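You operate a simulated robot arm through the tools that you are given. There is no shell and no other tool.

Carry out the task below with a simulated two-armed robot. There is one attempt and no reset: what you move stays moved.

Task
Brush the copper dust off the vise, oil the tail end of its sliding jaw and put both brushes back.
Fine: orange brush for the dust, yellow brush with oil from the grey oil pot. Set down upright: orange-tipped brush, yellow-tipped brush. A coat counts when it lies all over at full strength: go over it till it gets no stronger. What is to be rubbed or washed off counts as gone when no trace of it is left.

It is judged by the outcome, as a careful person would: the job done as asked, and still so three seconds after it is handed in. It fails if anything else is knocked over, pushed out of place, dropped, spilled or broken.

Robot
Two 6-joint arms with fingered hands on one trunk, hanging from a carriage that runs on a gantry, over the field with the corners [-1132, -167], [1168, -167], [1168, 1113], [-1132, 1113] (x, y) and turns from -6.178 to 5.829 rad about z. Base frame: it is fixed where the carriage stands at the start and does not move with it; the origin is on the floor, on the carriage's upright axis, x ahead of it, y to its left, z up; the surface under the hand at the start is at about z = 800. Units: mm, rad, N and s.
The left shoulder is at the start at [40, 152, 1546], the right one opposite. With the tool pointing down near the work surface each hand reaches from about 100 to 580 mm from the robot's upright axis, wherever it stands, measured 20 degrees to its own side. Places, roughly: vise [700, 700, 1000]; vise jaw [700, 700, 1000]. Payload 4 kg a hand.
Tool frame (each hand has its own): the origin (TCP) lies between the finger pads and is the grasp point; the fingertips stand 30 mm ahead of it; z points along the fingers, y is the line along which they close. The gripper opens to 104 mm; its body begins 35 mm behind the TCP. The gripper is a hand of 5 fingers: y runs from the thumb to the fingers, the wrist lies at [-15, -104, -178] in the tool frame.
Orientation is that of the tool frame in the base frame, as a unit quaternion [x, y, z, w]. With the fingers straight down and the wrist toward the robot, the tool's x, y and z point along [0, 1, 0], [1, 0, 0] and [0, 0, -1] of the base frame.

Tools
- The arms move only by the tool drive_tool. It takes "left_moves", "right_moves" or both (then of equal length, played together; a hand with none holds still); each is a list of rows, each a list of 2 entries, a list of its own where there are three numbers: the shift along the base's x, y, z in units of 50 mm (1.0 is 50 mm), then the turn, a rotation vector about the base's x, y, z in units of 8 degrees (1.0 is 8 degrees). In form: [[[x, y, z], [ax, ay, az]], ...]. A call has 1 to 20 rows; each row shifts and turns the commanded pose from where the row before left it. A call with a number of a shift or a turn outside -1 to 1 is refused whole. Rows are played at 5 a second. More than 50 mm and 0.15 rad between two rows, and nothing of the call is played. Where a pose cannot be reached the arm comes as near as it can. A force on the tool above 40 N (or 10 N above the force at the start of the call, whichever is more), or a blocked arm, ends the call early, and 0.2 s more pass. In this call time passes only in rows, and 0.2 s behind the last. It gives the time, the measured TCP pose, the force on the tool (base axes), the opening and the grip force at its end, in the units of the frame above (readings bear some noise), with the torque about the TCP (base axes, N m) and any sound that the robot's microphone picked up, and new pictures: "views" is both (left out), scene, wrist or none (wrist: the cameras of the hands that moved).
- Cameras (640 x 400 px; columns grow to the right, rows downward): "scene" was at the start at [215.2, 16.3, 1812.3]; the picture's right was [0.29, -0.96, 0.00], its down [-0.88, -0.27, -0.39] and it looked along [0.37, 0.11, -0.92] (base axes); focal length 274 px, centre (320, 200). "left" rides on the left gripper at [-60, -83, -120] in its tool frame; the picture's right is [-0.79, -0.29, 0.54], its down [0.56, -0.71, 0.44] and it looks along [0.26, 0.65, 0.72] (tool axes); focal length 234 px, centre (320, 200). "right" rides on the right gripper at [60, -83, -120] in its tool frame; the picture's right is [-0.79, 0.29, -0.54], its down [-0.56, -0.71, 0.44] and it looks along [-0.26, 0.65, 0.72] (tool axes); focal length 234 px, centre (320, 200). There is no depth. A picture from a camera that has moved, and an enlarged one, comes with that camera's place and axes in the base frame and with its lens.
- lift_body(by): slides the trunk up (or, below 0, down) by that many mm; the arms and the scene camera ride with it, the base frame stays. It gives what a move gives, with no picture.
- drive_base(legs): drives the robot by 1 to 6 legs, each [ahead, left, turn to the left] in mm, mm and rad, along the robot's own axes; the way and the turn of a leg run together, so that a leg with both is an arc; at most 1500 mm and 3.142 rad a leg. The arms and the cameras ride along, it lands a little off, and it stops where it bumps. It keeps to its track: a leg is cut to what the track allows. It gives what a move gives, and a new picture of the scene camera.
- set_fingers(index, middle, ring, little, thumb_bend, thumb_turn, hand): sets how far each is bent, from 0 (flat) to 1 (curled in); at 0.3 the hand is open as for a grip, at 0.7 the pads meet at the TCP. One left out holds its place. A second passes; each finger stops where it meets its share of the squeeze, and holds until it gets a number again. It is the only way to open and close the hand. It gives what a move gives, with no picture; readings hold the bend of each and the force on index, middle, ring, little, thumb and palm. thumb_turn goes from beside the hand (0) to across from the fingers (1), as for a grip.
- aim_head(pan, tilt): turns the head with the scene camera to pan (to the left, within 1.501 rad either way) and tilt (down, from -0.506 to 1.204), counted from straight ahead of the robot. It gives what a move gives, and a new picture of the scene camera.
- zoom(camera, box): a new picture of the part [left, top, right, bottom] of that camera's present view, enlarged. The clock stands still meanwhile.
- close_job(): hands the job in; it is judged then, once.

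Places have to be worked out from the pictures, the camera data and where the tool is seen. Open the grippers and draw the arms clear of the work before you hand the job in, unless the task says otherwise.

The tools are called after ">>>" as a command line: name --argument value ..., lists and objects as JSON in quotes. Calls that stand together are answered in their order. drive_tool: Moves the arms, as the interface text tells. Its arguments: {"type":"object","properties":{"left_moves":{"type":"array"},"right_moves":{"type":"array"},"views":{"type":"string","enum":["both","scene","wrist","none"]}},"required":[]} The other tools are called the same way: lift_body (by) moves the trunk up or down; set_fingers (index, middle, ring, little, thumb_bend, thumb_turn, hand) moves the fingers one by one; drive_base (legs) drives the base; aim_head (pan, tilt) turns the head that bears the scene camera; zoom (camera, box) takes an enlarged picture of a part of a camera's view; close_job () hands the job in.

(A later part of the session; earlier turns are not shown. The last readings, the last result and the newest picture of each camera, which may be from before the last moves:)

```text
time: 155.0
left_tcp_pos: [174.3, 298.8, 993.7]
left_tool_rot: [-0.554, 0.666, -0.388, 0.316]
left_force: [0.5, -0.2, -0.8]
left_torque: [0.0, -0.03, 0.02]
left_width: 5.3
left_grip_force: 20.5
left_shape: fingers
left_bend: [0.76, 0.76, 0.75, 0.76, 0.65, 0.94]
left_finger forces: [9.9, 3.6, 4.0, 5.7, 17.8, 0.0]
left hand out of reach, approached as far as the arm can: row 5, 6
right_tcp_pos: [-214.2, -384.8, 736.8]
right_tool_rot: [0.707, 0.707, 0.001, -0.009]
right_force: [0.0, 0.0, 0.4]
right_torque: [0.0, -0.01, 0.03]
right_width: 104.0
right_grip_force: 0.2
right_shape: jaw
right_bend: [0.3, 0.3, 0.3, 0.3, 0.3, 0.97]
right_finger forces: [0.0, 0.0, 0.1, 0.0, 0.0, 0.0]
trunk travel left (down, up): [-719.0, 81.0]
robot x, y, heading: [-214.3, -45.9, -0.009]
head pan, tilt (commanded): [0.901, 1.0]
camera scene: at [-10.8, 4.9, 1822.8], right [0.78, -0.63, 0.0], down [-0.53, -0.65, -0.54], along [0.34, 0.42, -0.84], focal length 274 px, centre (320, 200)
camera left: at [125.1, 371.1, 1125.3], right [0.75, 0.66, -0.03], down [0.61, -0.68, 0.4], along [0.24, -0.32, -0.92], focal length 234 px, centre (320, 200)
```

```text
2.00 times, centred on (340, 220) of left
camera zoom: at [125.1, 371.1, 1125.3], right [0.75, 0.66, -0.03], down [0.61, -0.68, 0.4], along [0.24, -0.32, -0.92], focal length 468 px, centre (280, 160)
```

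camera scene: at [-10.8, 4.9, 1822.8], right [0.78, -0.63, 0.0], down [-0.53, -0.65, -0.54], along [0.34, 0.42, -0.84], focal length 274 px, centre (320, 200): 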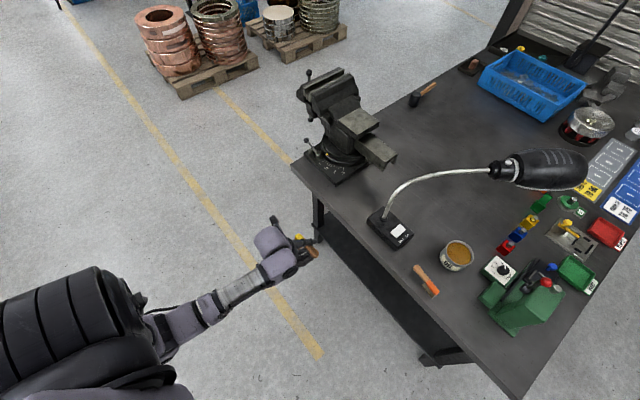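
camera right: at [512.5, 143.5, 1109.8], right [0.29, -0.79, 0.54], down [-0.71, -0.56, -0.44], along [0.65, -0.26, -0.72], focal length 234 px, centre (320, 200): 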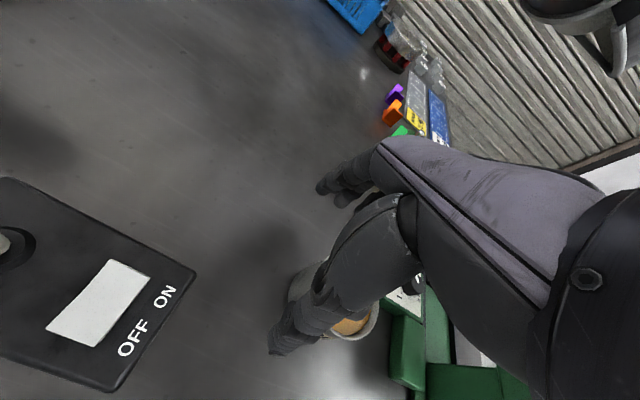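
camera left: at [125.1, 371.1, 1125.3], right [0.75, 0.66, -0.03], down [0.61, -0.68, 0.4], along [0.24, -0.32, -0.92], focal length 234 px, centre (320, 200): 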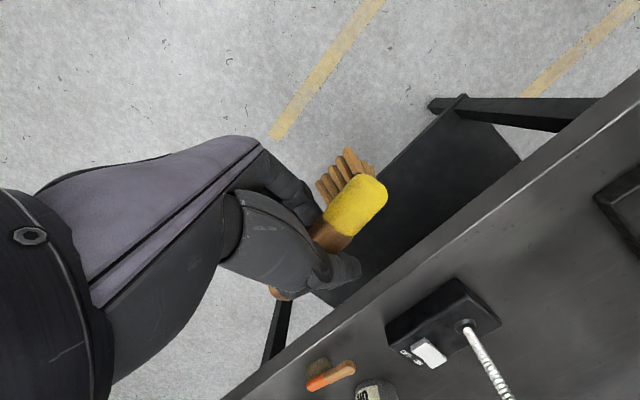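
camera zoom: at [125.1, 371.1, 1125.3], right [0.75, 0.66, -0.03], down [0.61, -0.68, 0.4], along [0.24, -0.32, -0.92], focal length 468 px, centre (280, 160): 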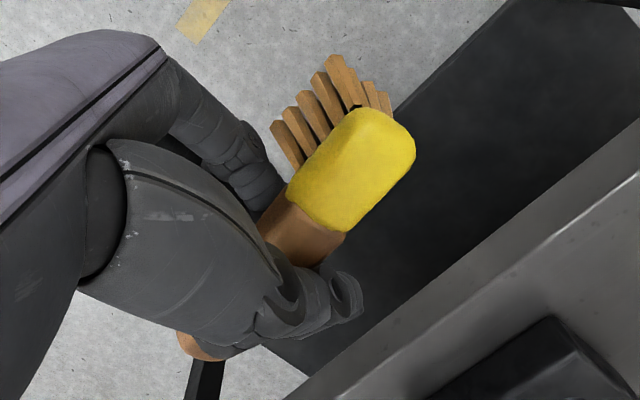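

Idea: hook the clean back of the yellow head under the overhanging front edge of the bench top and lift gently. That would push the head down and square relative to the hand, with no oil touching anything. First I return to a reachable pose and inspect the bench edge.

>>> drive_tool --left_moves '[[[0, 0, 0], [0, 0, -0.95]], [[0, 0, 0], [0, 0, -0.95]], [[0, 0, 0], [0, 0, -0.95]], [[0, 0, 0], [0, 0, -0.95]], [[0, 0, 0], [0, 0, -0.95]], [[0, 0, 0], [0, 0, -0.95]], [[0, 0, 0], [0, 0, -0.95]], [[0, 0, 0], [0, 0, -0.95]], [[0, 0, 0], [0, 0, -0.95]], [[0, 0, 0], [0, 0, -0.95]], [[0, 0, 0], [0, 0, -0.95]], [[0, 0, 0], [0, 0, -0.95]]]' --views "none"

>>> aim_head --pan 0.3 --tilt 0.7

>>> zoom --camera "scene" --box '[200, 220, 460, 380]'

```text
time: 157.6
left_tcp_pos: [174.1, 299.7, 994.8]
left_tool_rot: [0.09, 0.861, -0.498, -0.057]
left_force: [-0.2, -0.7, -1.0]
left_torque: [0.0, 0.01, -0.01]
left_width: 5.0
left_grip_force: 20.5
left_shape: fingers
left_bend: [0.76, 0.76, 0.75, 0.76, 0.65, 0.94]
left_finger forces: [9.9, 3.7, 3.9, 5.5, 17.3, 0.0]
right_tcp_pos: [-212.2, -386.7, 737.8]
right_tool_rot: [0.708, 0.706, 0.002, -0.009]
right_force: [0.3, -0.3, 0.0]
right_torque: [-0.02, 0.04, 0.02]
right_width: 103.8
right_grip_force: 0.1
right_shape: jaw
right_bend: [0.3, 0.3, 0.3, 0.3, 0.3, 0.97]
right_finger forces: [0.1, 0.0, 0.1, 0.0, 0.1, 0.1]
trunk travel left (down, up): [-719.0, 81.0]
robot x, y, heading: [-215.9, -49.6, -0.006]
head pan, tilt (commanded): [0.901, 1.0]
```

```text
time: 158.6
left_tcp_pos: [174.2, 298.7, 995.1]
left_tool_rot: [0.089, 0.861, -0.498, -0.057]
left_force: [0.2, -0.3, -0.2]
left_torque: [0.02, -0.01, 0.01]
left_width: 5.0
left_grip_force: 20.1
left_shape: fingers
left_bend: [0.76, 0.76, 0.75, 0.76, 0.65, 0.94]
left_finger forces: [10.0, 3.7, 3.9, 5.5, 17.4, 0.0]
right_tcp_pos: [-213.7, -385.8, 738.3]
right_tool_rot: [0.707, 0.707, 0.001, -0.008]
right_force: [0.4, 0.0, -0.6]
right_torque: [0.0, -0.03, 0.03]
right_width: 103.9
right_grip_force: 0.0
right_shape: jaw
right_bend: [0.3, 0.3, 0.3, 0.3, 0.3, 0.97]
right_finger forces: [0.0, 0.1, 0.0, 0.0, 0.0, 0.0]
trunk travel left (down, up): [-719.0, 81.0]
robot x, y, heading: [-212.4, -45.1, -0.009]
head pan, tilt (commanded): [0.3, 0.7]
camera scene: at [26.8, -25.0, 1846.2], right [0.29, -0.96, 0.0], down [-0.62, -0.19, -0.76], along [0.73, 0.22, -0.64], focal length 274 px, centre (320, 200)
```

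scene: 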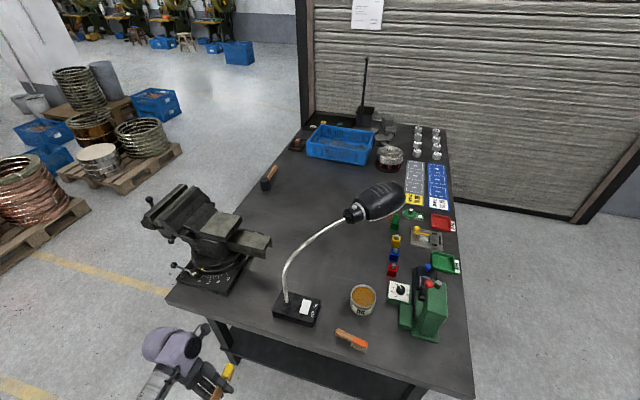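

```text
2.46 times, centred on (330, 300) of scene
camera zoom: at [26.8, -25.0, 1846.2], right [0.29, -0.96, 0.0], down [-0.62, -0.19, -0.76], along [0.73, 0.22, -0.64], focal length 673 px, centre (295, -46)
```

zoom: 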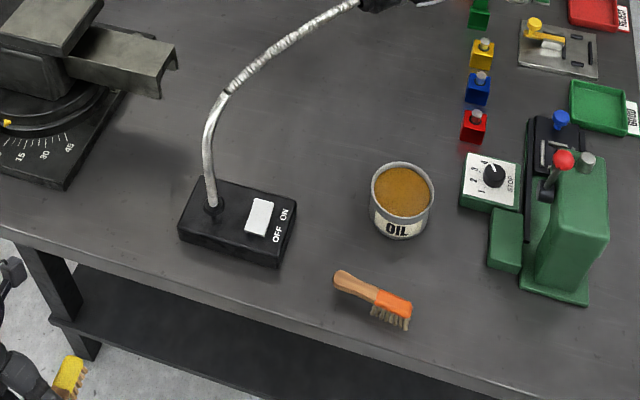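

>>> zoom --camera "scene" --box '[190, 300, 290, 380]'

>>> zoom --camera "right" --box '[0, 0, 640, 400]'

```text
5.00 times, centred on (240, 340) of scene
camera zoom: at [26.8, -25.0, 1846.2], right [0.29, -0.96, 0.0], down [-0.62, -0.19, -0.76], along [0.73, 0.22, -0.64], focal length 1368 px, centre (720, -500)
```

zoom: 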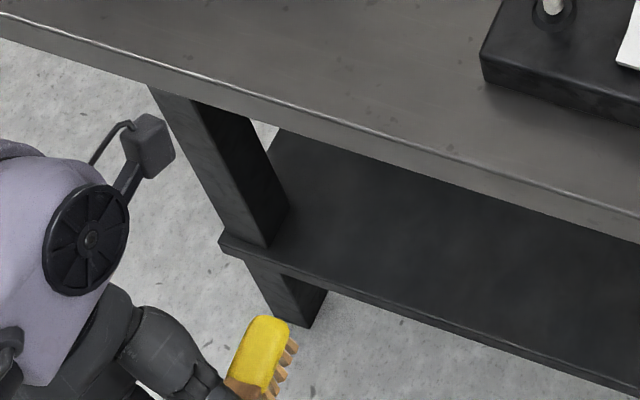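

```text
1.00 times, centred on (320, 200) of right (not enlarged: the box is as wide or as high as the picture)
camera zoom: at [-295.8, -327.5, 860.3], right [0.29, -0.8, 0.53], down [-0.71, -0.55, -0.44], along [0.64, -0.25, -0.73], focal length 234 px, centre (320, 200)
```

zoom: 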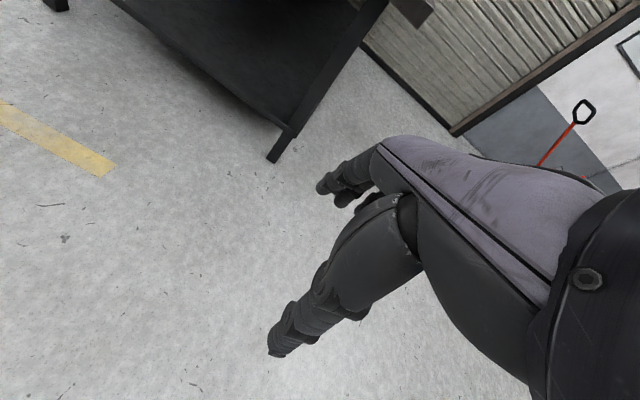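

The bench top is a slab about 28 mm thick with open space beneath, so hooking under it works. I lower the trunk, return the hand to a 32° tilt, and check the geometry.

>>> lift_body --by -200

>>> drive_tool --left_moves '[[[0, 0, -0.2], [0.88, 0.03, 0]], [[0, 0, -0.2], [0.88, 0.03, 0]], [[0, 0, -0.2], [0.88, 0.03, 0]], [[0, 0, -0.2], [0.88, 0.03, 0]]]' --views "none"

>>> aim_head --pan 0.9 --tilt 0.9

>>> zoom --camera "scene" --box '[260, 200, 360, 290]'

>>> zoom --camera "left" --box '[270, 130, 410, 270]'

```text
time: 160.8
left_tcp_pos: [173.3, 298.5, 794.8]
left_tool_rot: [0.089, 0.861, -0.498, -0.057]
left_force: [-0.9, 0.2, -0.5]
left_torque: [-0.01, 0.04, 0.02]
left_width: 5.1
left_grip_force: 20.5
left_shape: fingers
left_bend: [0.76, 0.76, 0.75, 0.76, 0.65, 0.94]
left_finger forces: [9.8, 3.7, 3.9, 5.5, 17.3, 0.0]
right_tcp_pos: [-213.3, -386.5, 537.1]
right_tool_rot: [0.707, 0.707, 0.001, -0.008]
right_force: [0.7, 0.5, 1.1]
right_torque: [-0.01, 0.02, 0.03]
right_width: 103.9
right_grip_force: 0.1
right_shape: jaw
right_bend: [0.3, 0.3, 0.3, 0.3, 0.3, 0.97]
right_finger forces: [0.1, 0.0, 0.0, 0.0, 0.1, 0.0]
trunk travel left (down, up): [-519.0, 281.0]
robot x, y, heading: [-213.5, -47.9, -0.009]
head pan, tilt (commanded): [0.3, 0.7]
```

```text
time: 161.8
left_tcp_pos: [174.9, 298.3, 753.9]
left_tool_rot: [0.068, 0.956, -0.273, -0.084]
left_force: [-0.4, 0.2, -1.3]
left_torque: [0.0, 0.02, -0.01]
left_width: 4.8
left_grip_force: 19.6
left_shape: fingers
left_bend: [0.76, 0.76, 0.75, 0.76, 0.66, 0.94]
left_finger forces: [9.3, 3.5, 3.8, 5.7, 17.3, 0.1]
right_tcp_pos: [-213.8, -386.7, 537.5]
right_tool_rot: [0.707, 0.707, 0.001, -0.009]
right_force: [-0.6, -1.3, -0.4]
right_torque: [0.01, 0.01, 0.01]
right_width: 104.0
right_grip_force: 0.1
right_shape: jaw
right_bend: [0.3, 0.3, 0.3, 0.3, 0.3, 0.97]
right_finger forces: [0.0, 0.1, 0.1, 0.0, 0.1, 0.0]
trunk travel left (down, up): [-519.0, 281.0]
robot x, y, heading: [-212.7, -49.0, -0.01]
head pan, tilt (commanded): [0.3, 0.7]
```

```text
time: 162.8
left_tcp_pos: [174.0, 300.3, 755.2]
left_tool_rot: [0.068, 0.956, -0.274, -0.084]
left_force: [-0.3, -0.3, -1.2]
left_torque: [0.01, 0.02, 0.01]
left_width: 4.6
left_grip_force: 19.8
left_shape: fingers
left_bend: [0.76, 0.76, 0.75, 0.76, 0.66, 0.94]
left_finger forces: [9.4, 3.6, 3.7, 5.6, 17.1, 0.0]
right_tcp_pos: [-212.9, -386.4, 537.5]
right_tool_rot: [0.707, 0.707, 0.001, -0.008]
right_force: [0.8, 0.4, 0.4]
right_torque: [0.0, 0.04, 0.03]
right_width: 104.0
right_grip_force: 0.0
right_shape: jaw
right_bend: [0.3, 0.3, 0.3, 0.3, 0.3, 0.97]
right_finger forces: [0.0, 0.1, 0.1, 0.0, 0.0, 0.0]
trunk travel left (down, up): [-519.0, 281.0]
robot x, y, heading: [-214.2, -49.1, -0.008]
head pan, tilt (commanded): [0.901, 0.901]
camera scene: at [-7.1, 9.2, 1630.1], right [0.78, -0.63, 0.0], down [-0.49, -0.61, -0.62], along [0.39, 0.48, -0.78], focal length 274 px, centre (320, 200)
```

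scene: 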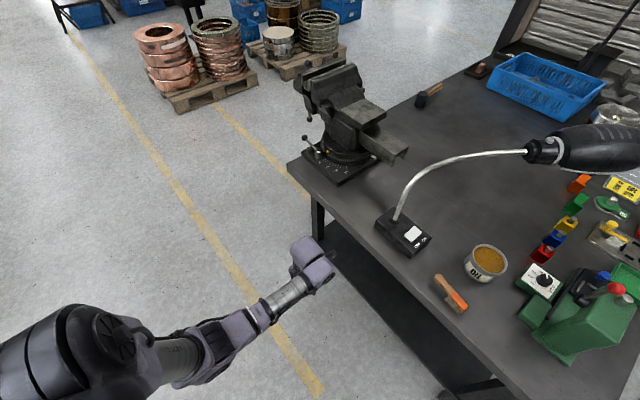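

```text
4.44 times, centred on (310, 245) of scene
camera zoom: at [-7.1, 9.2, 1630.1], right [0.78, -0.63, 0.0], down [-0.49, -0.61, -0.62], along [0.39, 0.48, -0.78], focal length 1216 px, centre (364, 0)
```

zoom: 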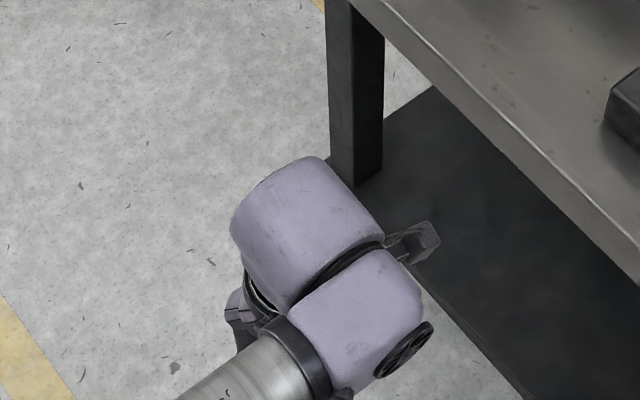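

```text
2.86 times, centred on (340, 200) of left
camera zoom: at [249.0, 280.2, 891.4], right [0.64, -0.66, -0.4], down [-0.69, -0.72, 0.08], along [-0.34, 0.22, -0.91], focal length 669 px, centre (263, 200)
```

zoom: 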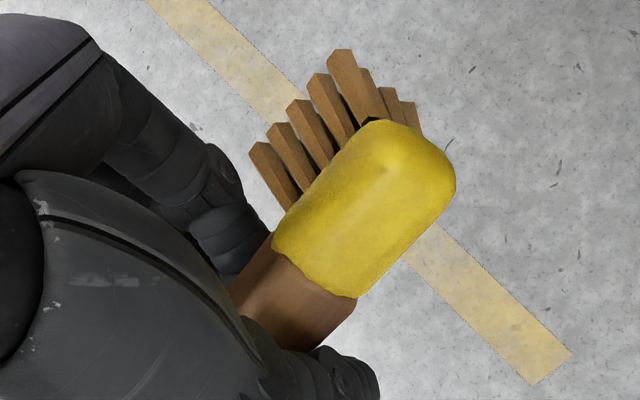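

The brush axis is level and the head's back faces the right way. I lower a little more and drive forward so only the head goes under the slab edge.

>>> drive_tool --left_moves '[[[0, 0, -0.36], [0, 0, 0]]]' --views "none"

>>> drive_base --legs '[[180, 0, 0]]'

>>> zoom --camera "left" --box '[200, 100, 480, 300]'

```text
time: 163.2
left_tcp_pos: [174.0, 299.2, 738.5]
left_tool_rot: [0.068, 0.956, -0.273, -0.085]
left_force: [0.2, -0.1, -1.3]
left_torque: [-0.03, 0.02, 0.03]
left_width: 4.4
left_grip_force: 20.0
left_shape: fingers
left_bend: [0.76, 0.76, 0.75, 0.76, 0.66, 0.94]
left_finger forces: [9.4, 3.6, 3.6, 5.7, 17.1, 0.0]
right_tcp_pos: [-213.5, -386.4, 538.0]
right_tool_rot: [0.706, 0.708, 0.001, -0.008]
right_force: [0.5, 0.8, -0.6]
right_torque: [0.04, -0.01, 0.0]
right_width: 103.8
right_grip_force: 0.1
right_shape: jaw
right_bend: [0.3, 0.3, 0.3, 0.3, 0.3, 0.97]
right_finger forces: [0.0, 0.0, 0.0, 0.1, 0.0, 0.0]
trunk travel left (down, up): [-519.0, 281.0]
robot x, y, heading: [-211.1, -47.6, -0.011]
head pan, tilt (commanded): [0.901, 0.901]
```

```text
time: 164.7
left_tcp_pos: [358.9, 296.3, 737.6]
left_tool_rot: [0.07, 0.956, -0.274, -0.084]
left_force: [0.9, 0.0, -0.7]
left_torque: [0.0, 0.03, 0.01]
left_width: 4.4
left_grip_force: 19.6
left_shape: fingers
left_bend: [0.76, 0.76, 0.75, 0.76, 0.66, 0.94]
left_finger forces: [9.6, 3.2, 3.8, 5.3, 17.1, 0.0]
right_tcp_pos: [-29.4, -387.9, 538.6]
right_tool_rot: [0.707, 0.707, 0.001, -0.008]
right_force: [0.5, -0.3, -0.5]
right_torque: [0.0, -0.03, -0.01]
right_width: 104.0
right_grip_force: 0.1
right_shape: jaw
right_bend: [0.3, 0.3, 0.3, 0.3, 0.3, 0.97]
right_finger forces: [0.0, 0.0, 0.1, 0.0, 0.0, 0.1]
trunk travel left (down, up): [-519.0, 281.0]
robot x, y, heading: [-28.0, -47.9, -0.004]
head pan, tilt (commanded): [0.901, 0.901]
camera scene: at [176.4, 7.4, 1630.1], right [0.78, -0.63, 0.0], down [-0.49, -0.61, -0.62], along [0.39, 0.48, -0.78], focal length 274 px, centre (320, 200)
```

scene: 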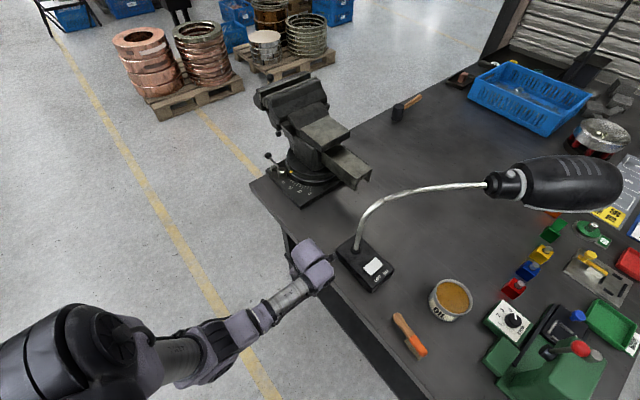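

```text
2.00 times, centred on (340, 200) of left
camera zoom: at [433.7, 276.9, 874.7], right [0.64, -0.66, -0.4], down [-0.69, -0.72, 0.08], along [-0.34, 0.22, -0.91], focal length 468 px, centre (280, 200)
```

zoom: 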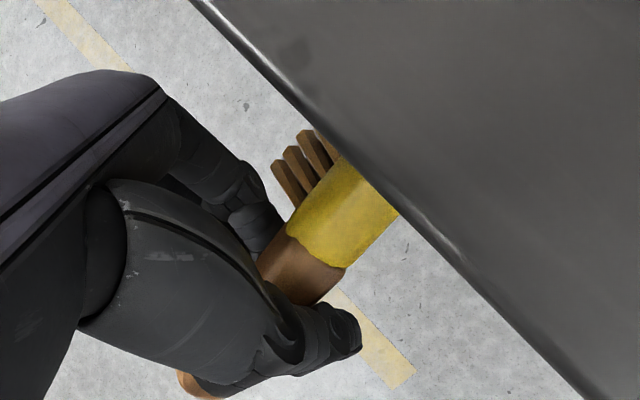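

The head tip is entering under the slab. I move 15 mm further, then lift in small steps while watching force and grip.

>>> drive_tool --left_moves '[[[0.3, 0, 0], [0, 0, 0]], [[0, 0, 0.2], [0, 0, 0]]]' --views "none"

>>> drive_tool --left_moves '[[[0, 0, 0.1], [0, 0, 0]], [[0, 0, 0.06], [0, 0, 0]]]' --views "none"

```text
time: 165.3
left_tcp_pos: [358.4, 296.8, 743.6]
left_tool_rot: [0.066, 0.955, -0.274, -0.092]
left_force: [-31.3, 0.8, -10.4]
left_torque: [0.08, 0.38, -0.24]
left_width: 4.7
left_grip_force: 29.7
left_shape: fingers
left_bend: [0.75, 0.75, 0.75, 0.76, 0.66, 0.95]
left_finger forces: [18.2, 3.8, 4.2, 16.2, 17.1, 0.1]
right_tcp_pos: [-40.5, -387.0, 538.0]
right_tool_rot: [0.707, 0.707, 0.0, -0.011]
right_force: [0.3, -0.4, 0.2]
right_torque: [0.01, -0.03, 0.0]
right_width: 104.0
right_grip_force: 0.1
right_shape: jaw
right_bend: [0.3, 0.3, 0.3, 0.3, 0.3, 0.97]
right_finger forces: [0.0, 0.0, 0.0, 0.1, 0.0, 0.0]
trunk travel left (down, up): [-519.0, 281.0]
robot x, y, heading: [-28.8, -51.1, -0.01]
head pan, tilt (commanded): [0.901, 0.901]
```

```text
time: 165.9
left_tcp_pos: [357.3, 295.4, 751.2]
left_tool_rot: [0.066, 0.955, -0.275, -0.092]
left_force: [-34.4, 0.1, -9.4]
left_torque: [0.03, 0.42, -0.11]
left_width: 5.0
left_grip_force: 31.1
left_shape: fingers
left_bend: [0.75, 0.75, 0.75, 0.76, 0.66, 0.95]
left_finger forces: [19.9, 3.6, 4.0, 16.9, 18.0, 0.0]
right_tcp_pos: [-40.0, -388.2, 537.2]
right_tool_rot: [0.706, 0.708, -0.001, -0.011]
right_force: [-0.8, -0.7, 0.2]
right_torque: [0.0, -0.02, 0.0]
right_width: 103.9
right_grip_force: 0.0
right_shape: jaw
right_bend: [0.3, 0.3, 0.3, 0.3, 0.3, 0.97]
right_finger forces: [0.0, 0.1, 0.0, 0.0, 0.1, 0.1]
trunk travel left (down, up): [-519.0, 281.0]
robot x, y, heading: [-31.2, -48.4, -0.011]
head pan, tilt (commanded): [0.901, 0.901]
```

Something pushes back at 34 N in −x: the slab is thicker than I thought. I back off immediately.

>>> drive_tool --left_moves '[[[-0.5, 0, 0], [0, 0, 0]], [[-0.5, 0, -0.2], [0, 0, 0]]]' --views "wrist"

>>> zoom --camera "left" --box '[240, 100, 440, 300]'

```text
time: 166.5
left_tcp_pos: [322.0, 296.8, 747.0]
left_tool_rot: [0.07, 0.956, -0.273, -0.083]
left_force: [-0.1, 0.8, -0.7]
left_torque: [0.0, -0.03, 0.04]
left_width: 4.4
left_grip_force: 20.7
left_shape: fingers
left_bend: [0.75, 0.75, 0.75, 0.76, 0.66, 0.94]
left_finger forces: [10.3, 3.1, 3.7, 6.1, 16.9, 0.1]
right_tcp_pos: [-32.5, -387.6, 537.9]
right_tool_rot: [0.708, 0.707, 0.001, -0.009]
right_force: [-2.0, 0.7, 0.7]
right_torque: [-0.05, -0.02, 0.01]
right_width: 104.0
right_grip_force: 0.1
right_shape: jaw
right_bend: [0.3, 0.3, 0.3, 0.3, 0.3, 0.97]
right_finger forces: [0.0, 0.0, 0.0, 0.1, 0.0, 0.1]
trunk travel left (down, up): [-519.0, 281.0]
robot x, y, heading: [-30.6, -46.3, -0.01]
head pan, tilt (commanded): [0.901, 0.901]
camera left: at [397.6, 276.8, 884.2], right [0.64, -0.66, -0.39], down [-0.69, -0.72, 0.08], along [-0.34, 0.22, -0.92], focal length 234 px, centre (320, 200)
```

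left: 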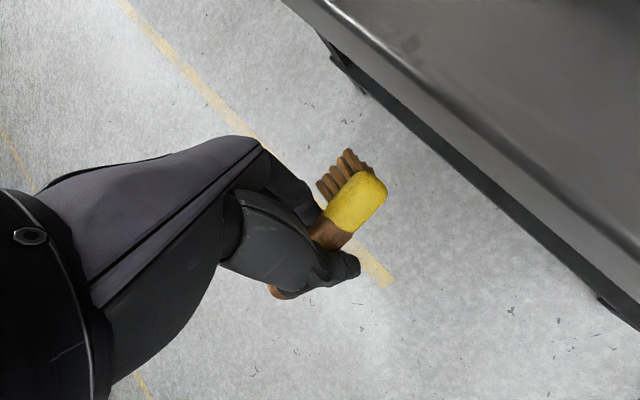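

```text
2.00 times, centred on (340, 200) of left
camera zoom: at [397.6, 276.8, 884.2], right [0.64, -0.66, -0.39], down [-0.69, -0.72, 0.08], along [-0.34, 0.22, -0.92], focal length 468 px, centre (280, 200)
```

zoom: 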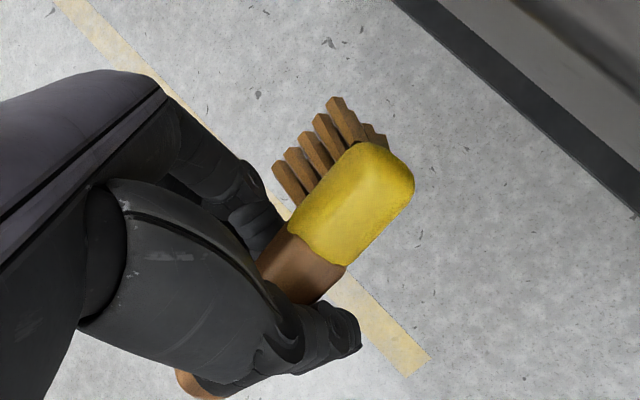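

The head's front edge caught the slab's face: its underside is nearer z ≈ 762. The brush is unchanged in the grip. I go about 25 mm lower before inserting.

>>> drive_tool --left_moves '[[[0, 0, -0.55], [0, 0, 0]], [[0.6, 0, 0], [0, 0, 0]], [[0.25, 0, 0], [0, 0, 0]]]' --views "none"

>>> drive_tool --left_moves '[[[0.2, 0, 0], [0, 0, 0]]]' --views "none"

```text
time: 167.3
left_tcp_pos: [363.2, 298.0, 717.9]
left_tool_rot: [0.068, 0.955, -0.274, -0.084]
left_force: [0.3, -0.2, -2.1]
left_torque: [0.0, 0.0, 0.01]
left_width: 4.5
left_grip_force: 20.1
left_shape: fingers
left_bend: [0.75, 0.75, 0.75, 0.76, 0.66, 0.94]
left_finger forces: [10.0, 3.1, 3.7, 6.0, 16.7, 0.1]
right_tcp_pos: [-31.4, -387.7, 537.5]
right_tool_rot: [0.707, 0.707, 0.002, -0.008]
right_force: [-0.1, 0.1, -1.0]
right_torque: [0.01, -0.02, 0.0]
right_width: 103.9
right_grip_force: 0.0
right_shape: jaw
right_bend: [0.3, 0.3, 0.3, 0.3, 0.3, 0.97]
right_finger forces: [0.0, 0.1, 0.1, 0.0, 0.1, 0.1]
trunk travel left (down, up): [-519.0, 281.0]
robot x, y, heading: [-26.2, -50.9, -0.012]
head pan, tilt (commanded): [0.901, 0.901]
```

```text
time: 167.7
left_tcp_pos: [375.5, 297.8, 718.1]
left_tool_rot: [0.069, 0.956, -0.273, -0.084]
left_force: [0.0, 0.3, -1.1]
left_torque: [-0.03, 0.01, 0.02]
left_width: 4.2
left_grip_force: 20.3
left_shape: fingers
left_bend: [0.75, 0.75, 0.75, 0.76, 0.66, 0.94]
left_finger forces: [10.0, 3.0, 3.8, 6.0, 16.7, 0.0]
right_tcp_pos: [-29.6, -386.5, 537.7]
right_tool_rot: [0.707, 0.707, 0.002, -0.008]
right_force: [0.1, 0.2, 0.0]
right_torque: [-0.01, -0.01, 0.0]
right_width: 104.0
right_grip_force: 0.1
right_shape: jaw
right_bend: [0.3, 0.3, 0.3, 0.3, 0.3, 0.97]
right_finger forces: [0.0, 0.0, 0.0, 0.1, 0.1, 0.0]
trunk travel left (down, up): [-519.0, 281.0]
robot x, y, heading: [-34.9, -49.2, -0.008]
head pan, tilt (commanded): [0.901, 0.901]
```

Inserted without contact. Now I lift in 5 mm steps until the head's back touches the underside.

>>> drive_tool --left_moves '[[[0, 0, 0.1], [0, 0, 0]], [[0, 0, 0.1], [0, 0, 0]]]' --views "none"

>>> drive_tool --left_moves '[[[0, 0, 0.1], [0, 0, 0]]]' --views "none"

>>> drive_tool --left_moves '[[[0, 0, 0.06], [0, 0, 0]]]' --views "none"

```text
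time: 168.3
left_tcp_pos: [375.7, 297.3, 729.0]
left_tool_rot: [0.07, 0.956, -0.274, -0.084]
left_force: [0.0, -0.8, -1.3]
left_torque: [-0.02, 0.04, 0.0]
left_width: 4.5
left_grip_force: 20.1
left_shape: fingers
left_bend: [0.75, 0.75, 0.75, 0.76, 0.66, 0.94]
left_finger forces: [10.0, 3.2, 3.7, 6.0, 16.6, 0.1]
right_tcp_pos: [-29.7, -387.5, 537.8]
right_tool_rot: [0.707, 0.707, 0.002, -0.009]
right_force: [0.1, -0.1, -0.4]
right_torque: [0.0, 0.01, 0.02]
right_width: 103.9
right_grip_force: 0.1
right_shape: jaw
right_bend: [0.3, 0.3, 0.3, 0.3, 0.3, 0.97]
right_finger forces: [0.0, 0.0, 0.0, 0.0, 0.0, 0.0]
trunk travel left (down, up): [-519.0, 281.0]
robot x, y, heading: [-29.9, -51.5, -0.008]
head pan, tilt (commanded): [0.901, 0.901]
```

```text
time: 168.7
left_tcp_pos: [375.0, 297.1, 733.4]
left_tool_rot: [0.069, 0.955, -0.274, -0.085]
left_force: [-0.5, 0.2, -0.5]
left_torque: [0.02, 0.02, 0.0]
left_width: 4.5
left_grip_force: 19.5
left_shape: fingers
left_bend: [0.75, 0.75, 0.75, 0.76, 0.66, 0.94]
left_finger forces: [10.0, 3.1, 3.7, 5.9, 16.7, 0.0]
right_tcp_pos: [-29.5, -387.7, 537.4]
right_tool_rot: [0.708, 0.706, 0.001, -0.009]
right_force: [-0.6, 0.5, 0.5]
right_torque: [0.0, 0.02, 0.02]
right_width: 103.9
right_grip_force: 0.1
right_shape: jaw
right_bend: [0.3, 0.3, 0.3, 0.3, 0.3, 0.97]
right_finger forces: [0.0, 0.0, 0.1, 0.0, 0.1, 0.1]
trunk travel left (down, up): [-519.0, 281.0]
robot x, y, heading: [-25.4, -47.8, -0.012]
head pan, tilt (commanded): [0.901, 0.901]
```

```text
time: 169.1
left_tcp_pos: [374.1, 295.3, 735.8]
left_tool_rot: [0.069, 0.955, -0.275, -0.085]
left_force: [-0.5, 0.0, -3.8]
left_torque: [0.02, 0.2, 0.02]
left_width: 4.2
left_grip_force: 20.2
left_shape: fingers
left_bend: [0.75, 0.75, 0.75, 0.76, 0.66, 0.93]
left_finger forces: [11.0, 3.0, 3.3, 6.4, 16.2, 0.0]
right_tcp_pos: [-29.6, -388.7, 536.4]
right_tool_rot: [0.707, 0.707, 0.0, -0.008]
right_force: [0.4, 0.9, -0.7]
right_torque: [-0.03, -0.03, -0.02]
right_width: 103.8
right_grip_force: 0.1
right_shape: jaw
right_bend: [0.3, 0.3, 0.3, 0.3, 0.3, 0.97]
right_finger forces: [0.1, 0.0, 0.0, 0.1, 0.1, 0.0]
trunk travel left (down, up): [-519.0, 281.0]
robot x, y, heading: [-28.3, -48.5, -0.01]
head pan, tilt (commanded): [0.901, 0.901]
```

Contact at TCP ≈ 736. I keep lifting in 3 mm steps and watch how the grip responds.

>>> drive_tool --left_moves '[[[0, 0, 0.06], [0, 0, 0]]]' --views "none"

>>> drive_tool --left_moves '[[[0, 0, 0.06], [0, 0, 0]]]' --views "none"

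>>> drive_tool --left_moves '[[[0, 0, 0.06], [0, 0, 0]]]' --views "wrist"

```text
time: 169.5
left_tcp_pos: [375.0, 295.0, 738.0]
left_tool_rot: [0.068, 0.955, -0.275, -0.084]
left_force: [-1.0, -1.0, -4.7]
left_torque: [-0.01, 0.2, -0.05]
left_width: 4.0
left_grip_force: 19.9
left_shape: fingers
left_bend: [0.75, 0.75, 0.75, 0.76, 0.66, 0.93]
left_finger forces: [10.8, 3.0, 3.0, 6.4, 15.9, 0.0]
right_tcp_pos: [-31.2, -387.4, 538.5]
right_tool_rot: [0.707, 0.707, 0.0, -0.008]
right_force: [0.5, 0.3, 0.1]
right_torque: [0.0, -0.01, -0.02]
right_width: 104.1
right_grip_force: 0.0
right_shape: jaw
right_bend: [0.3, 0.3, 0.3, 0.3, 0.3, 0.97]
right_finger forces: [0.0, 0.0, 0.0, 0.1, 0.1, 0.1]
trunk travel left (down, up): [-519.0, 281.0]
robot x, y, heading: [-30.3, -48.1, -0.009]
head pan, tilt (commanded): [0.901, 0.901]
```

```text
time: 169.9
left_tcp_pos: [375.9, 295.8, 743.1]
left_tool_rot: [0.069, 0.955, -0.274, -0.084]
left_force: [-0.1, -1.4, -5.6]
left_torque: [-0.02, 0.22, -0.04]
left_width: 3.0
left_grip_force: 18.8
left_shape: fingers
left_bend: [0.75, 0.75, 0.75, 0.76, 0.68, 0.93]
left_finger forces: [10.7, 3.0, 2.9, 5.7, 15.3, 0.0]
right_tcp_pos: [-29.6, -387.8, 537.6]
right_tool_rot: [0.707, 0.707, 0.001, -0.008]
right_force: [0.5, -1.0, -0.2]
right_torque: [-0.01, 0.02, -0.01]
right_width: 103.9
right_grip_force: 0.0
right_shape: jaw
right_bend: [0.3, 0.3, 0.3, 0.3, 0.3, 0.97]
right_finger forces: [0.1, 0.1, 0.1, 0.0, 0.0, 0.0]
trunk travel left (down, up): [-519.0, 281.0]
robot x, y, heading: [-30.9, -46.1, -0.004]
head pan, tilt (commanded): [0.901, 0.901]
```

```text
time: 170.3
left_tcp_pos: [375.2, 296.0, 744.7]
left_tool_rot: [0.069, 0.955, -0.274, -0.084]
left_force: [-0.2, -0.7, -5.1]
left_torque: [-0.03, 0.17, -0.07]
left_width: 2.1
left_grip_force: 18.9
left_shape: fingers
left_bend: [0.75, 0.75, 0.75, 0.76, 0.68, 0.93]
left_finger forces: [11.1, 3.2, 2.6, 5.9, 14.7, 0.0]
right_tcp_pos: [-30.5, -388.8, 536.8]
right_tool_rot: [0.707, 0.708, 0.0, -0.009]
right_force: [0.4, 0.0, 0.0]
right_torque: [-0.02, -0.01, -0.01]
right_width: 104.0
right_grip_force: 0.1
right_shape: jaw
right_bend: [0.3, 0.3, 0.3, 0.3, 0.3, 0.97]
right_finger forces: [0.0, 0.0, 0.1, 0.0, 0.1, 0.1]
trunk travel left (down, up): [-519.0, 281.0]
robot x, y, heading: [-28.4, -49.0, -0.014]
head pan, tilt (commanded): [0.901, 0.901]
camera left: at [450.5, 276.4, 882.0], right [0.64, -0.66, -0.4], down [-0.69, -0.72, 0.08], along [-0.34, 0.22, -0.91], focal length 234 px, centre (320, 200)
```

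left: 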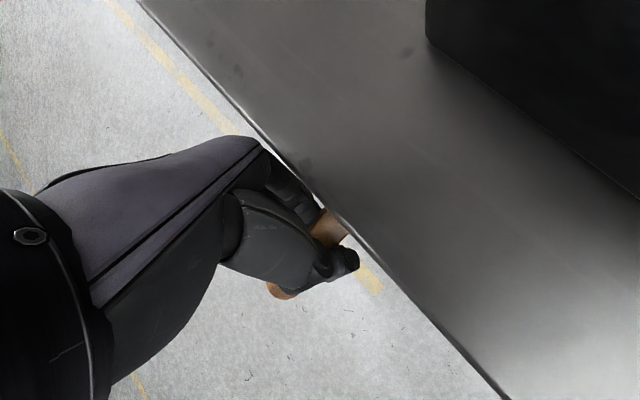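

The brush yields with only about 5 N while the grip holds. I lift 6 mm more, then lower and back out to look.

>>> drive_tool --left_moves '[[[0, 0, 0.06], [0, 0, 0]], [[0, 0, 0.06], [0, 0, 0]]]' --views "none"

>>> drive_tool --left_moves '[[[0, 0, -0.3], [0, 0, 0]], [[0, 0, -0.4], [0, 0, 0]], [[-0.6, 0, 0], [0, 0, 0]], [[-0.6, 0, 0], [0, 0, 0]]]' --views "none"

>>> zoom --camera "left" --box '[240, 100, 440, 300]'

```text
time: 170.9
left_tcp_pos: [374.4, 295.3, 749.8]
left_tool_rot: [0.069, 0.955, -0.274, -0.085]
left_force: [-1.7, -2.5, -7.9]
left_torque: [-0.1, 0.35, -0.13]
left_width: 1.9
left_grip_force: 20.9
left_shape: fingers
left_bend: [0.75, 0.75, 0.75, 0.76, 0.69, 0.93]
left_finger forces: [14.6, 2.8, 1.9, 7.6, 14.6, 0.0]
right_tcp_pos: [-32.5, -389.5, 537.1]
right_tool_rot: [0.707, 0.707, 0.001, -0.009]
right_force: [-0.3, -0.5, -0.3]
right_torque: [-0.02, -0.02, -0.03]
right_width: 103.8
right_grip_force: 0.0
right_shape: jaw
right_bend: [0.3, 0.3, 0.3, 0.3, 0.3, 0.97]
right_finger forces: [0.0, 0.0, 0.0, 0.0, 0.0, 0.1]
trunk travel left (down, up): [-519.0, 281.0]
robot x, y, heading: [-30.9, -47.3, -0.009]
head pan, tilt (commanded): [0.901, 0.901]
```

```text
time: 171.9
left_tcp_pos: [315.4, 296.2, 716.4]
left_tool_rot: [0.069, 0.956, -0.273, -0.085]
left_force: [-0.8, -0.1, -0.9]
left_torque: [0.03, 0.01, -0.01]
left_width: 1.3
left_grip_force: 19.4
left_shape: fingers
left_bend: [0.75, 0.75, 0.75, 0.76, 0.69, 0.93]
left_finger forces: [12.7, 3.1, 3.0, 5.0, 14.7, 0.1]
right_tcp_pos: [-31.5, -389.1, 538.0]
right_tool_rot: [0.707, 0.707, 0.001, -0.009]
right_force: [0.4, 0.8, -0.1]
right_torque: [0.0, 0.01, 0.02]
right_width: 104.0
right_grip_force: 0.0
right_shape: jaw
right_bend: [0.3, 0.3, 0.3, 0.3, 0.3, 0.97]
right_finger forces: [0.0, 0.0, 0.0, 0.0, 0.0, 0.0]
trunk travel left (down, up): [-519.0, 281.0]
robot x, y, heading: [-29.9, -47.4, -0.009]
head pan, tilt (commanded): [0.901, 0.901]
```

```text
2.00 times, centred on (340, 200) of left
camera zoom: at [390.8, 276.5, 852.8], right [0.64, -0.66, -0.4], down [-0.69, -0.72, 0.08], along [-0.34, 0.22, -0.91], focal length 468 px, centre (280, 200)
```

zoom: 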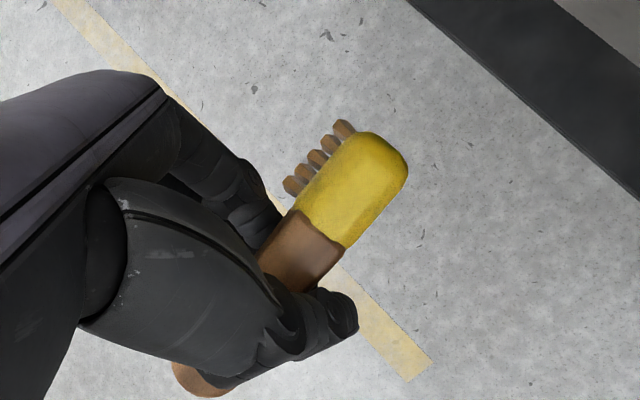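

Very effective: the bristles are now almost square under the head. One more gentle push should finish it. I go back in at the same place.

>>> drive_tool --left_moves '[[[0.6, 0, 0], [0, 0, 0]], [[0.6, 0, 0], [0, 0, 0]], [[0, 0, 0.5], [0, 0, 0]], [[0, 0, 0.1], [0, 0, 0]]]' --views "none"

>>> drive_tool --left_moves '[[[0, 0, 0.06], [0, 0, 0]]]' --views "none"

>>> drive_tool --left_moves '[[[0, 0, 0.06], [0, 0, 0]]]' --views "none"

```text
time: 172.9
left_tcp_pos: [377.0, 295.2, 747.9]
left_tool_rot: [0.07, 0.956, -0.273, -0.083]
left_force: [-0.2, -0.7, -0.7]
left_torque: [0.01, -0.05, 0.01]
left_width: 1.0
left_grip_force: 18.8
left_shape: fingers
left_bend: [0.75, 0.75, 0.75, 0.76, 0.69, 0.93]
left_finger forces: [12.5, 3.2, 3.0, 5.1, 14.6, 0.0]
right_tcp_pos: [-28.6, -388.2, 537.1]
right_tool_rot: [0.707, 0.707, 0.001, -0.009]
right_force: [0.4, -0.6, -0.6]
right_torque: [-0.02, 0.03, 0.01]
right_width: 104.1
right_grip_force: 0.0
right_shape: jaw
right_bend: [0.3, 0.3, 0.3, 0.3, 0.3, 0.97]
right_finger forces: [0.1, 0.0, 0.0, 0.1, 0.0, 0.0]
trunk travel left (down, up): [-519.0, 281.0]
robot x, y, heading: [-29.3, -45.6, -0.011]
head pan, tilt (commanded): [0.901, 0.901]
```

```text
time: 173.3
left_tcp_pos: [374.4, 295.7, 749.4]
left_tool_rot: [0.069, 0.955, -0.274, -0.085]
left_force: [0.6, 0.3, -6.0]
left_torque: [-0.05, 0.21, -0.01]
left_width: 1.3
left_grip_force: 19.6
left_shape: fingers
left_bend: [0.75, 0.75, 0.75, 0.76, 0.69, 0.93]
left_finger forces: [14.0, 2.9, 2.0, 5.9, 14.3, 0.0]
right_tcp_pos: [-30.9, -388.3, 537.1]
right_tool_rot: [0.707, 0.707, 0.001, -0.008]
right_force: [-0.6, 0.4, 0.5]
right_torque: [0.01, 0.03, 0.02]
right_width: 104.1
right_grip_force: 0.1
right_shape: jaw
right_bend: [0.3, 0.3, 0.3, 0.3, 0.3, 0.97]
right_finger forces: [0.0, 0.0, 0.0, 0.0, 0.1, 0.0]
trunk travel left (down, up): [-519.0, 281.0]
robot x, y, heading: [-29.2, -47.1, -0.009]
head pan, tilt (commanded): [0.901, 0.901]
```

```text
time: 173.7
left_tcp_pos: [375.0, 296.0, 751.8]
left_tool_rot: [0.069, 0.955, -0.275, -0.086]
left_force: [-0.1, -0.9, -8.3]
left_torque: [-0.09, 0.39, -0.05]
left_width: 1.7
left_grip_force: 21.1
left_shape: fingers
left_bend: [0.75, 0.75, 0.75, 0.77, 0.69, 0.92]
left_finger forces: [16.1, 2.7, 1.8, 7.2, 14.5, 0.0]
right_tcp_pos: [-31.0, -388.1, 537.5]
right_tool_rot: [0.707, 0.707, 0.0, -0.008]
right_force: [-0.2, 0.1, 0.1]
right_torque: [-0.01, 0.0, -0.01]
right_width: 103.8
right_grip_force: 0.0
right_shape: jaw
right_bend: [0.3, 0.3, 0.3, 0.3, 0.3, 0.97]
right_finger forces: [0.0, 0.0, 0.1, 0.0, 0.1, 0.1]
trunk travel left (down, up): [-519.0, 281.0]
robot x, y, heading: [-27.1, -48.4, -0.008]
head pan, tilt (commanded): [0.901, 0.901]
```

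>>> drive_tool --left_moves '[[[0, 0, 0.05], [0, 0, 0]]]' --views "none"

>>> drive_tool --left_moves '[[[0, 0, -0.3], [0, 0, 0]], [[0, 0, -0.5], [0, 0, 0]], [[-0.8, 0, 0], [0, 0, 0]], [[-0.8, 0, 0], [0, 0, 0]]]' --views "none"

>>> zoom --camera "left" --box '[240, 100, 440, 300]'

```text
time: 174.1
left_tcp_pos: [373.0, 295.9, 754.1]
left_tool_rot: [0.069, 0.955, -0.274, -0.085]
left_force: [-2.4, -1.1, -7.9]
left_torque: [-0.08, 0.35, -0.04]
left_width: 1.7
left_grip_force: 19.3
left_shape: fingers
left_bend: [0.75, 0.75, 0.76, 0.77, 0.69, 0.92]
left_finger forces: [15.5, 2.3, 1.1, 5.8, 14.4, 0.0]
right_tcp_pos: [-30.5, -387.3, 538.4]
right_tool_rot: [0.708, 0.707, 0.001, -0.009]
right_force: [0.6, -0.3, -0.8]
right_torque: [-0.01, 0.01, 0.01]
right_width: 103.7
right_grip_force: 0.1
right_shape: jaw
right_bend: [0.3, 0.3, 0.3, 0.3, 0.3, 0.97]
right_finger forces: [0.0, 0.0, 0.0, 0.0, 0.0, 0.0]
trunk travel left (down, up): [-519.0, 281.0]
robot x, y, heading: [-30.3, -49.1, -0.011]
head pan, tilt (commanded): [0.901, 0.901]
```

```text
time: 175.1
left_tcp_pos: [293.4, 297.2, 714.5]
left_tool_rot: [0.068, 0.955, -0.274, -0.084]
left_force: [0.4, -0.9, -1.0]
left_torque: [0.01, 0.03, 0.0]
left_width: 1.3
left_grip_force: 18.9
left_shape: fingers
left_bend: [0.75, 0.75, 0.75, 0.76, 0.69, 0.92]
left_finger forces: [11.7, 3.0, 2.4, 6.5, 14.7, 0.0]
right_tcp_pos: [-31.7, -388.8, 537.2]
right_tool_rot: [0.707, 0.707, 0.0, -0.009]
right_force: [0.4, -0.1, 0.1]
right_torque: [0.04, -0.01, 0.02]
right_width: 103.8
right_grip_force: 0.0
right_shape: jaw
right_bend: [0.3, 0.3, 0.3, 0.3, 0.3, 0.97]
right_finger forces: [0.0, 0.0, 0.0, 0.0, 0.1, 0.1]
trunk travel left (down, up): [-519.0, 281.0]
robot x, y, heading: [-32.3, -50.0, -0.009]
head pan, tilt (commanded): [0.901, 0.901]
```

```text
2.00 times, centred on (340, 200) of left
camera zoom: at [368.4, 276.8, 851.0], right [0.64, -0.66, -0.4], down [-0.69, -0.72, 0.08], along [-0.34, 0.22, -0.91], focal length 468 px, centre (280, 200)
```

zoom: 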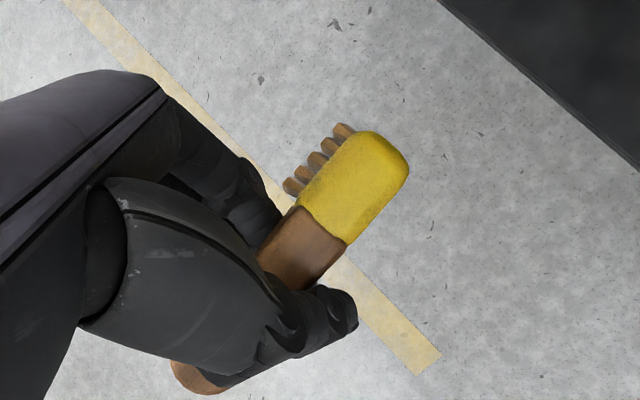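

The roll looks nearly right now. I raise up to a measuring pose (hand turned back to its first heading) and triangulate the brush.

>>> lift_body --by 281

>>> drive_base --legs '[[-120, 0, 0]]'

>>> drive_tool --left_moves '[[[0, 0, 0.3], [0, 0, -0.95]], [[0, 0, 0.3], [0, 0, -0.95]], [[0, 0, 0.3], [0, 0, -0.95]], [[0, 0, 0.3], [0, 0, -0.95]], [[0, 0, 0.3], [0, 0, -0.95]], [[0, 0, 0.3], [0, 0, -0.95]], [[0, 0, 0.3], [0, 0, -0.95]], [[0, 0, 0.3], [0, 0, -0.95]], [[0, 0, 0.2], [0, 0, -0.95]], [[0, 0, 0.2], [0, 0, -0.9]]]' --views "none"

>>> aim_head --pan 0.9 --tilt 1.0

>>> zoom --camera "scene" --box '[240, 190, 340, 270]'

>>> zoom --camera "left" --box '[240, 140, 400, 280]'

```text
time: 177.9
left_tcp_pos: [294.3, 296.3, 996.0]
left_tool_rot: [0.07, 0.956, -0.273, -0.084]
left_force: [0.2, -0.7, -0.9]
left_torque: [0.02, 0.0, -0.03]
left_width: 1.2
left_grip_force: 19.0
left_shape: fingers
left_bend: [0.75, 0.75, 0.75, 0.76, 0.69, 0.92]
left_finger forces: [11.6, 3.1, 2.4, 6.6, 14.8, 0.0]
right_tcp_pos: [-29.6, -387.4, 818.6]
right_tool_rot: [0.707, 0.707, 0.001, -0.008]
right_force: [-0.2, 0.4, 0.3]
right_torque: [0.02, -0.01, 0.02]
right_width: 104.0
right_grip_force: 0.0
right_shape: jaw
right_bend: [0.3, 0.3, 0.3, 0.3, 0.3, 0.97]
right_finger forces: [0.1, 0.0, 0.0, 0.0, 0.0, 0.0]
trunk travel left (down, up): [-800.0, 0.0]
robot x, y, heading: [-26.8, -50.5, -0.014]
head pan, tilt (commanded): [0.901, 0.901]
```

```text
time: 179.2
left_tcp_pos: [176.5, 297.0, 995.9]
left_tool_rot: [0.071, 0.955, -0.274, -0.085]
left_force: [0.6, 0.0, -0.7]
left_torque: [0.01, 0.03, -0.04]
left_width: 1.1
left_grip_force: 19.2
left_shape: fingers
left_bend: [0.75, 0.75, 0.75, 0.76, 0.69, 0.92]
left_finger forces: [11.6, 3.0, 2.4, 6.6, 14.7, 0.1]
right_tcp_pos: [-149.6, -386.1, 817.9]
right_tool_rot: [0.708, 0.706, 0.002, -0.008]
right_force: [-0.6, 0.6, 0.5]
right_torque: [-0.01, -0.02, -0.01]
right_width: 103.7
right_grip_force: 0.1
right_shape: jaw
right_bend: [0.3, 0.3, 0.3, 0.3, 0.3, 0.97]
right_finger forces: [0.0, 0.0, 0.0, 0.1, 0.1, 0.0]
trunk travel left (down, up): [-800.0, 0.0]
robot x, y, heading: [-149.9, -48.0, -0.011]
head pan, tilt (commanded): [0.901, 0.901]
camera scene: at [58.0, 8.0, 1911.0], right [0.78, -0.63, 0.0], down [-0.49, -0.61, -0.62], along [0.39, 0.48, -0.78], focal length 274 px, centre (320, 200)
```

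scene: 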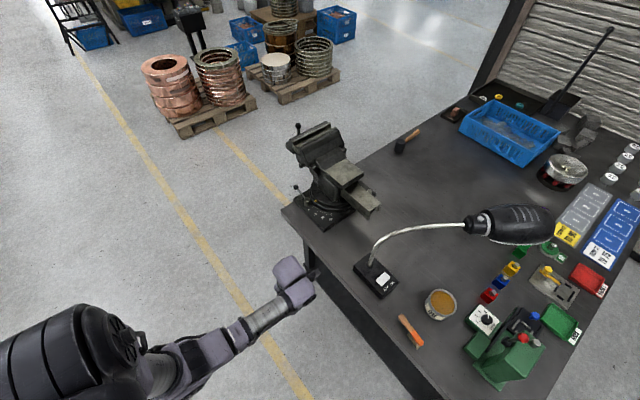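

```text
time: 181.4
left_tcp_pos: [177.9, 296.9, 1134.3]
left_tool_rot: [0.642, 0.711, -0.165, -0.234]
left_force: [0.2, -0.9, -0.8]
left_torque: [0.01, 0.03, -0.03]
left_width: 1.1
left_grip_force: 18.7
left_shape: fingers
left_bend: [0.75, 0.75, 0.75, 0.76, 0.69, 0.92]
left_finger forces: [10.8, 3.0, 2.4, 6.4, 14.7, 0.0]
right_tcp_pos: [-150.8, -386.9, 818.9]
right_tool_rot: [0.708, 0.707, 0.002, -0.009]
right_force: [-0.2, 0.3, -0.8]
right_torque: [-0.01, 0.03, -0.01]
right_width: 103.9
right_grip_force: 0.0
right_shape: jaw
right_bend: [0.3, 0.3, 0.3, 0.3, 0.3, 0.97]
right_finger forces: [0.0, 0.1, 0.1, 0.1, 0.0, 0.1]
trunk travel left (down, up): [-800.0, 0.0]
robot x, y, heading: [-150.1, -48.1, -0.011]
head pan, tilt (commanded): [0.901, 0.901]
```

```text
time: 182.0
left_tcp_pos: [177.8, 296.0, 1133.8]
left_tool_rot: [0.642, 0.712, -0.165, -0.234]
left_force: [0.1, 0.0, -0.8]
left_torque: [0.01, 0.0, -0.03]
left_width: 1.1
left_grip_force: 18.7
left_shape: fingers
left_bend: [0.75, 0.75, 0.75, 0.76, 0.69, 0.92]
left_finger forces: [10.8, 3.0, 2.4, 6.6, 14.7, 0.0]
right_tcp_pos: [-150.2, -387.4, 817.7]
right_tool_rot: [0.709, 0.706, 0.001, -0.009]
right_force: [0.4, -0.3, 0.0]
right_torque: [-0.02, 0.01, 0.03]
right_width: 103.9
right_grip_force: 0.0
right_shape: jaw
right_bend: [0.3, 0.3, 0.3, 0.3, 0.3, 0.97]
right_finger forces: [0.0, 0.0, 0.0, 0.0, 0.0, 0.0]
trunk travel left (down, up): [-800.0, 0.0]
robot x, y, heading: [-147.9, -43.2, -0.01]
head pan, tilt (commanded): [0.901, 1.0]
camera scene: at [54.4, 3.5, 1903.9], right [0.78, -0.63, 0.0], down [-0.53, -0.65, -0.54], along [0.34, 0.42, -0.84], focal length 274 px, centre (320, 200)
```

scene: 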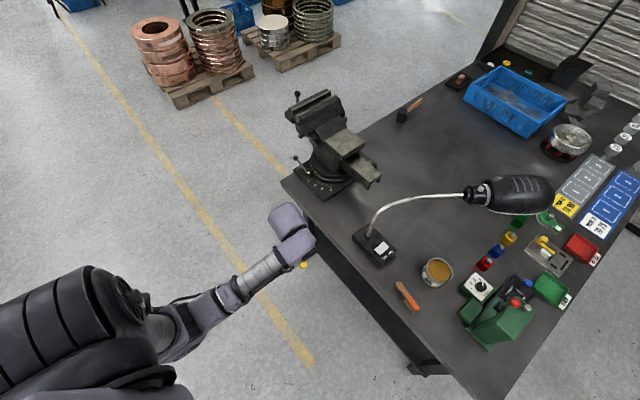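

```text
5.00 times, centred on (290, 230) of scene
camera zoom: at [54.4, 3.5, 1903.9], right [0.78, -0.63, 0.0], down [-0.53, -0.65, -0.54], along [0.34, 0.42, -0.84], focal length 1368 px, centre (470, 50)
```

zoom: 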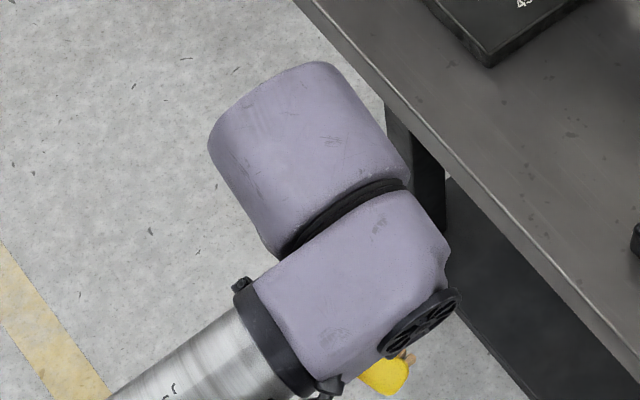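

```text
2.86 times, centred on (320, 210) of left
camera zoom: at [176.8, 218.8, 1271.4], right [-0.48, -0.78, -0.4], down [-0.86, 0.5, 0.08], along [0.13, 0.38, -0.91], focal length 669 px, centre (320, 171)
```

zoom: 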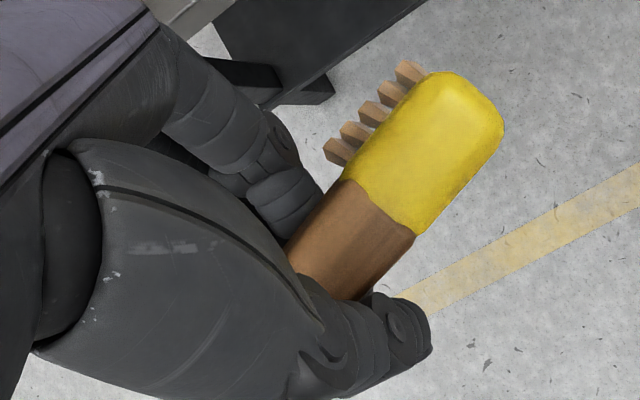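

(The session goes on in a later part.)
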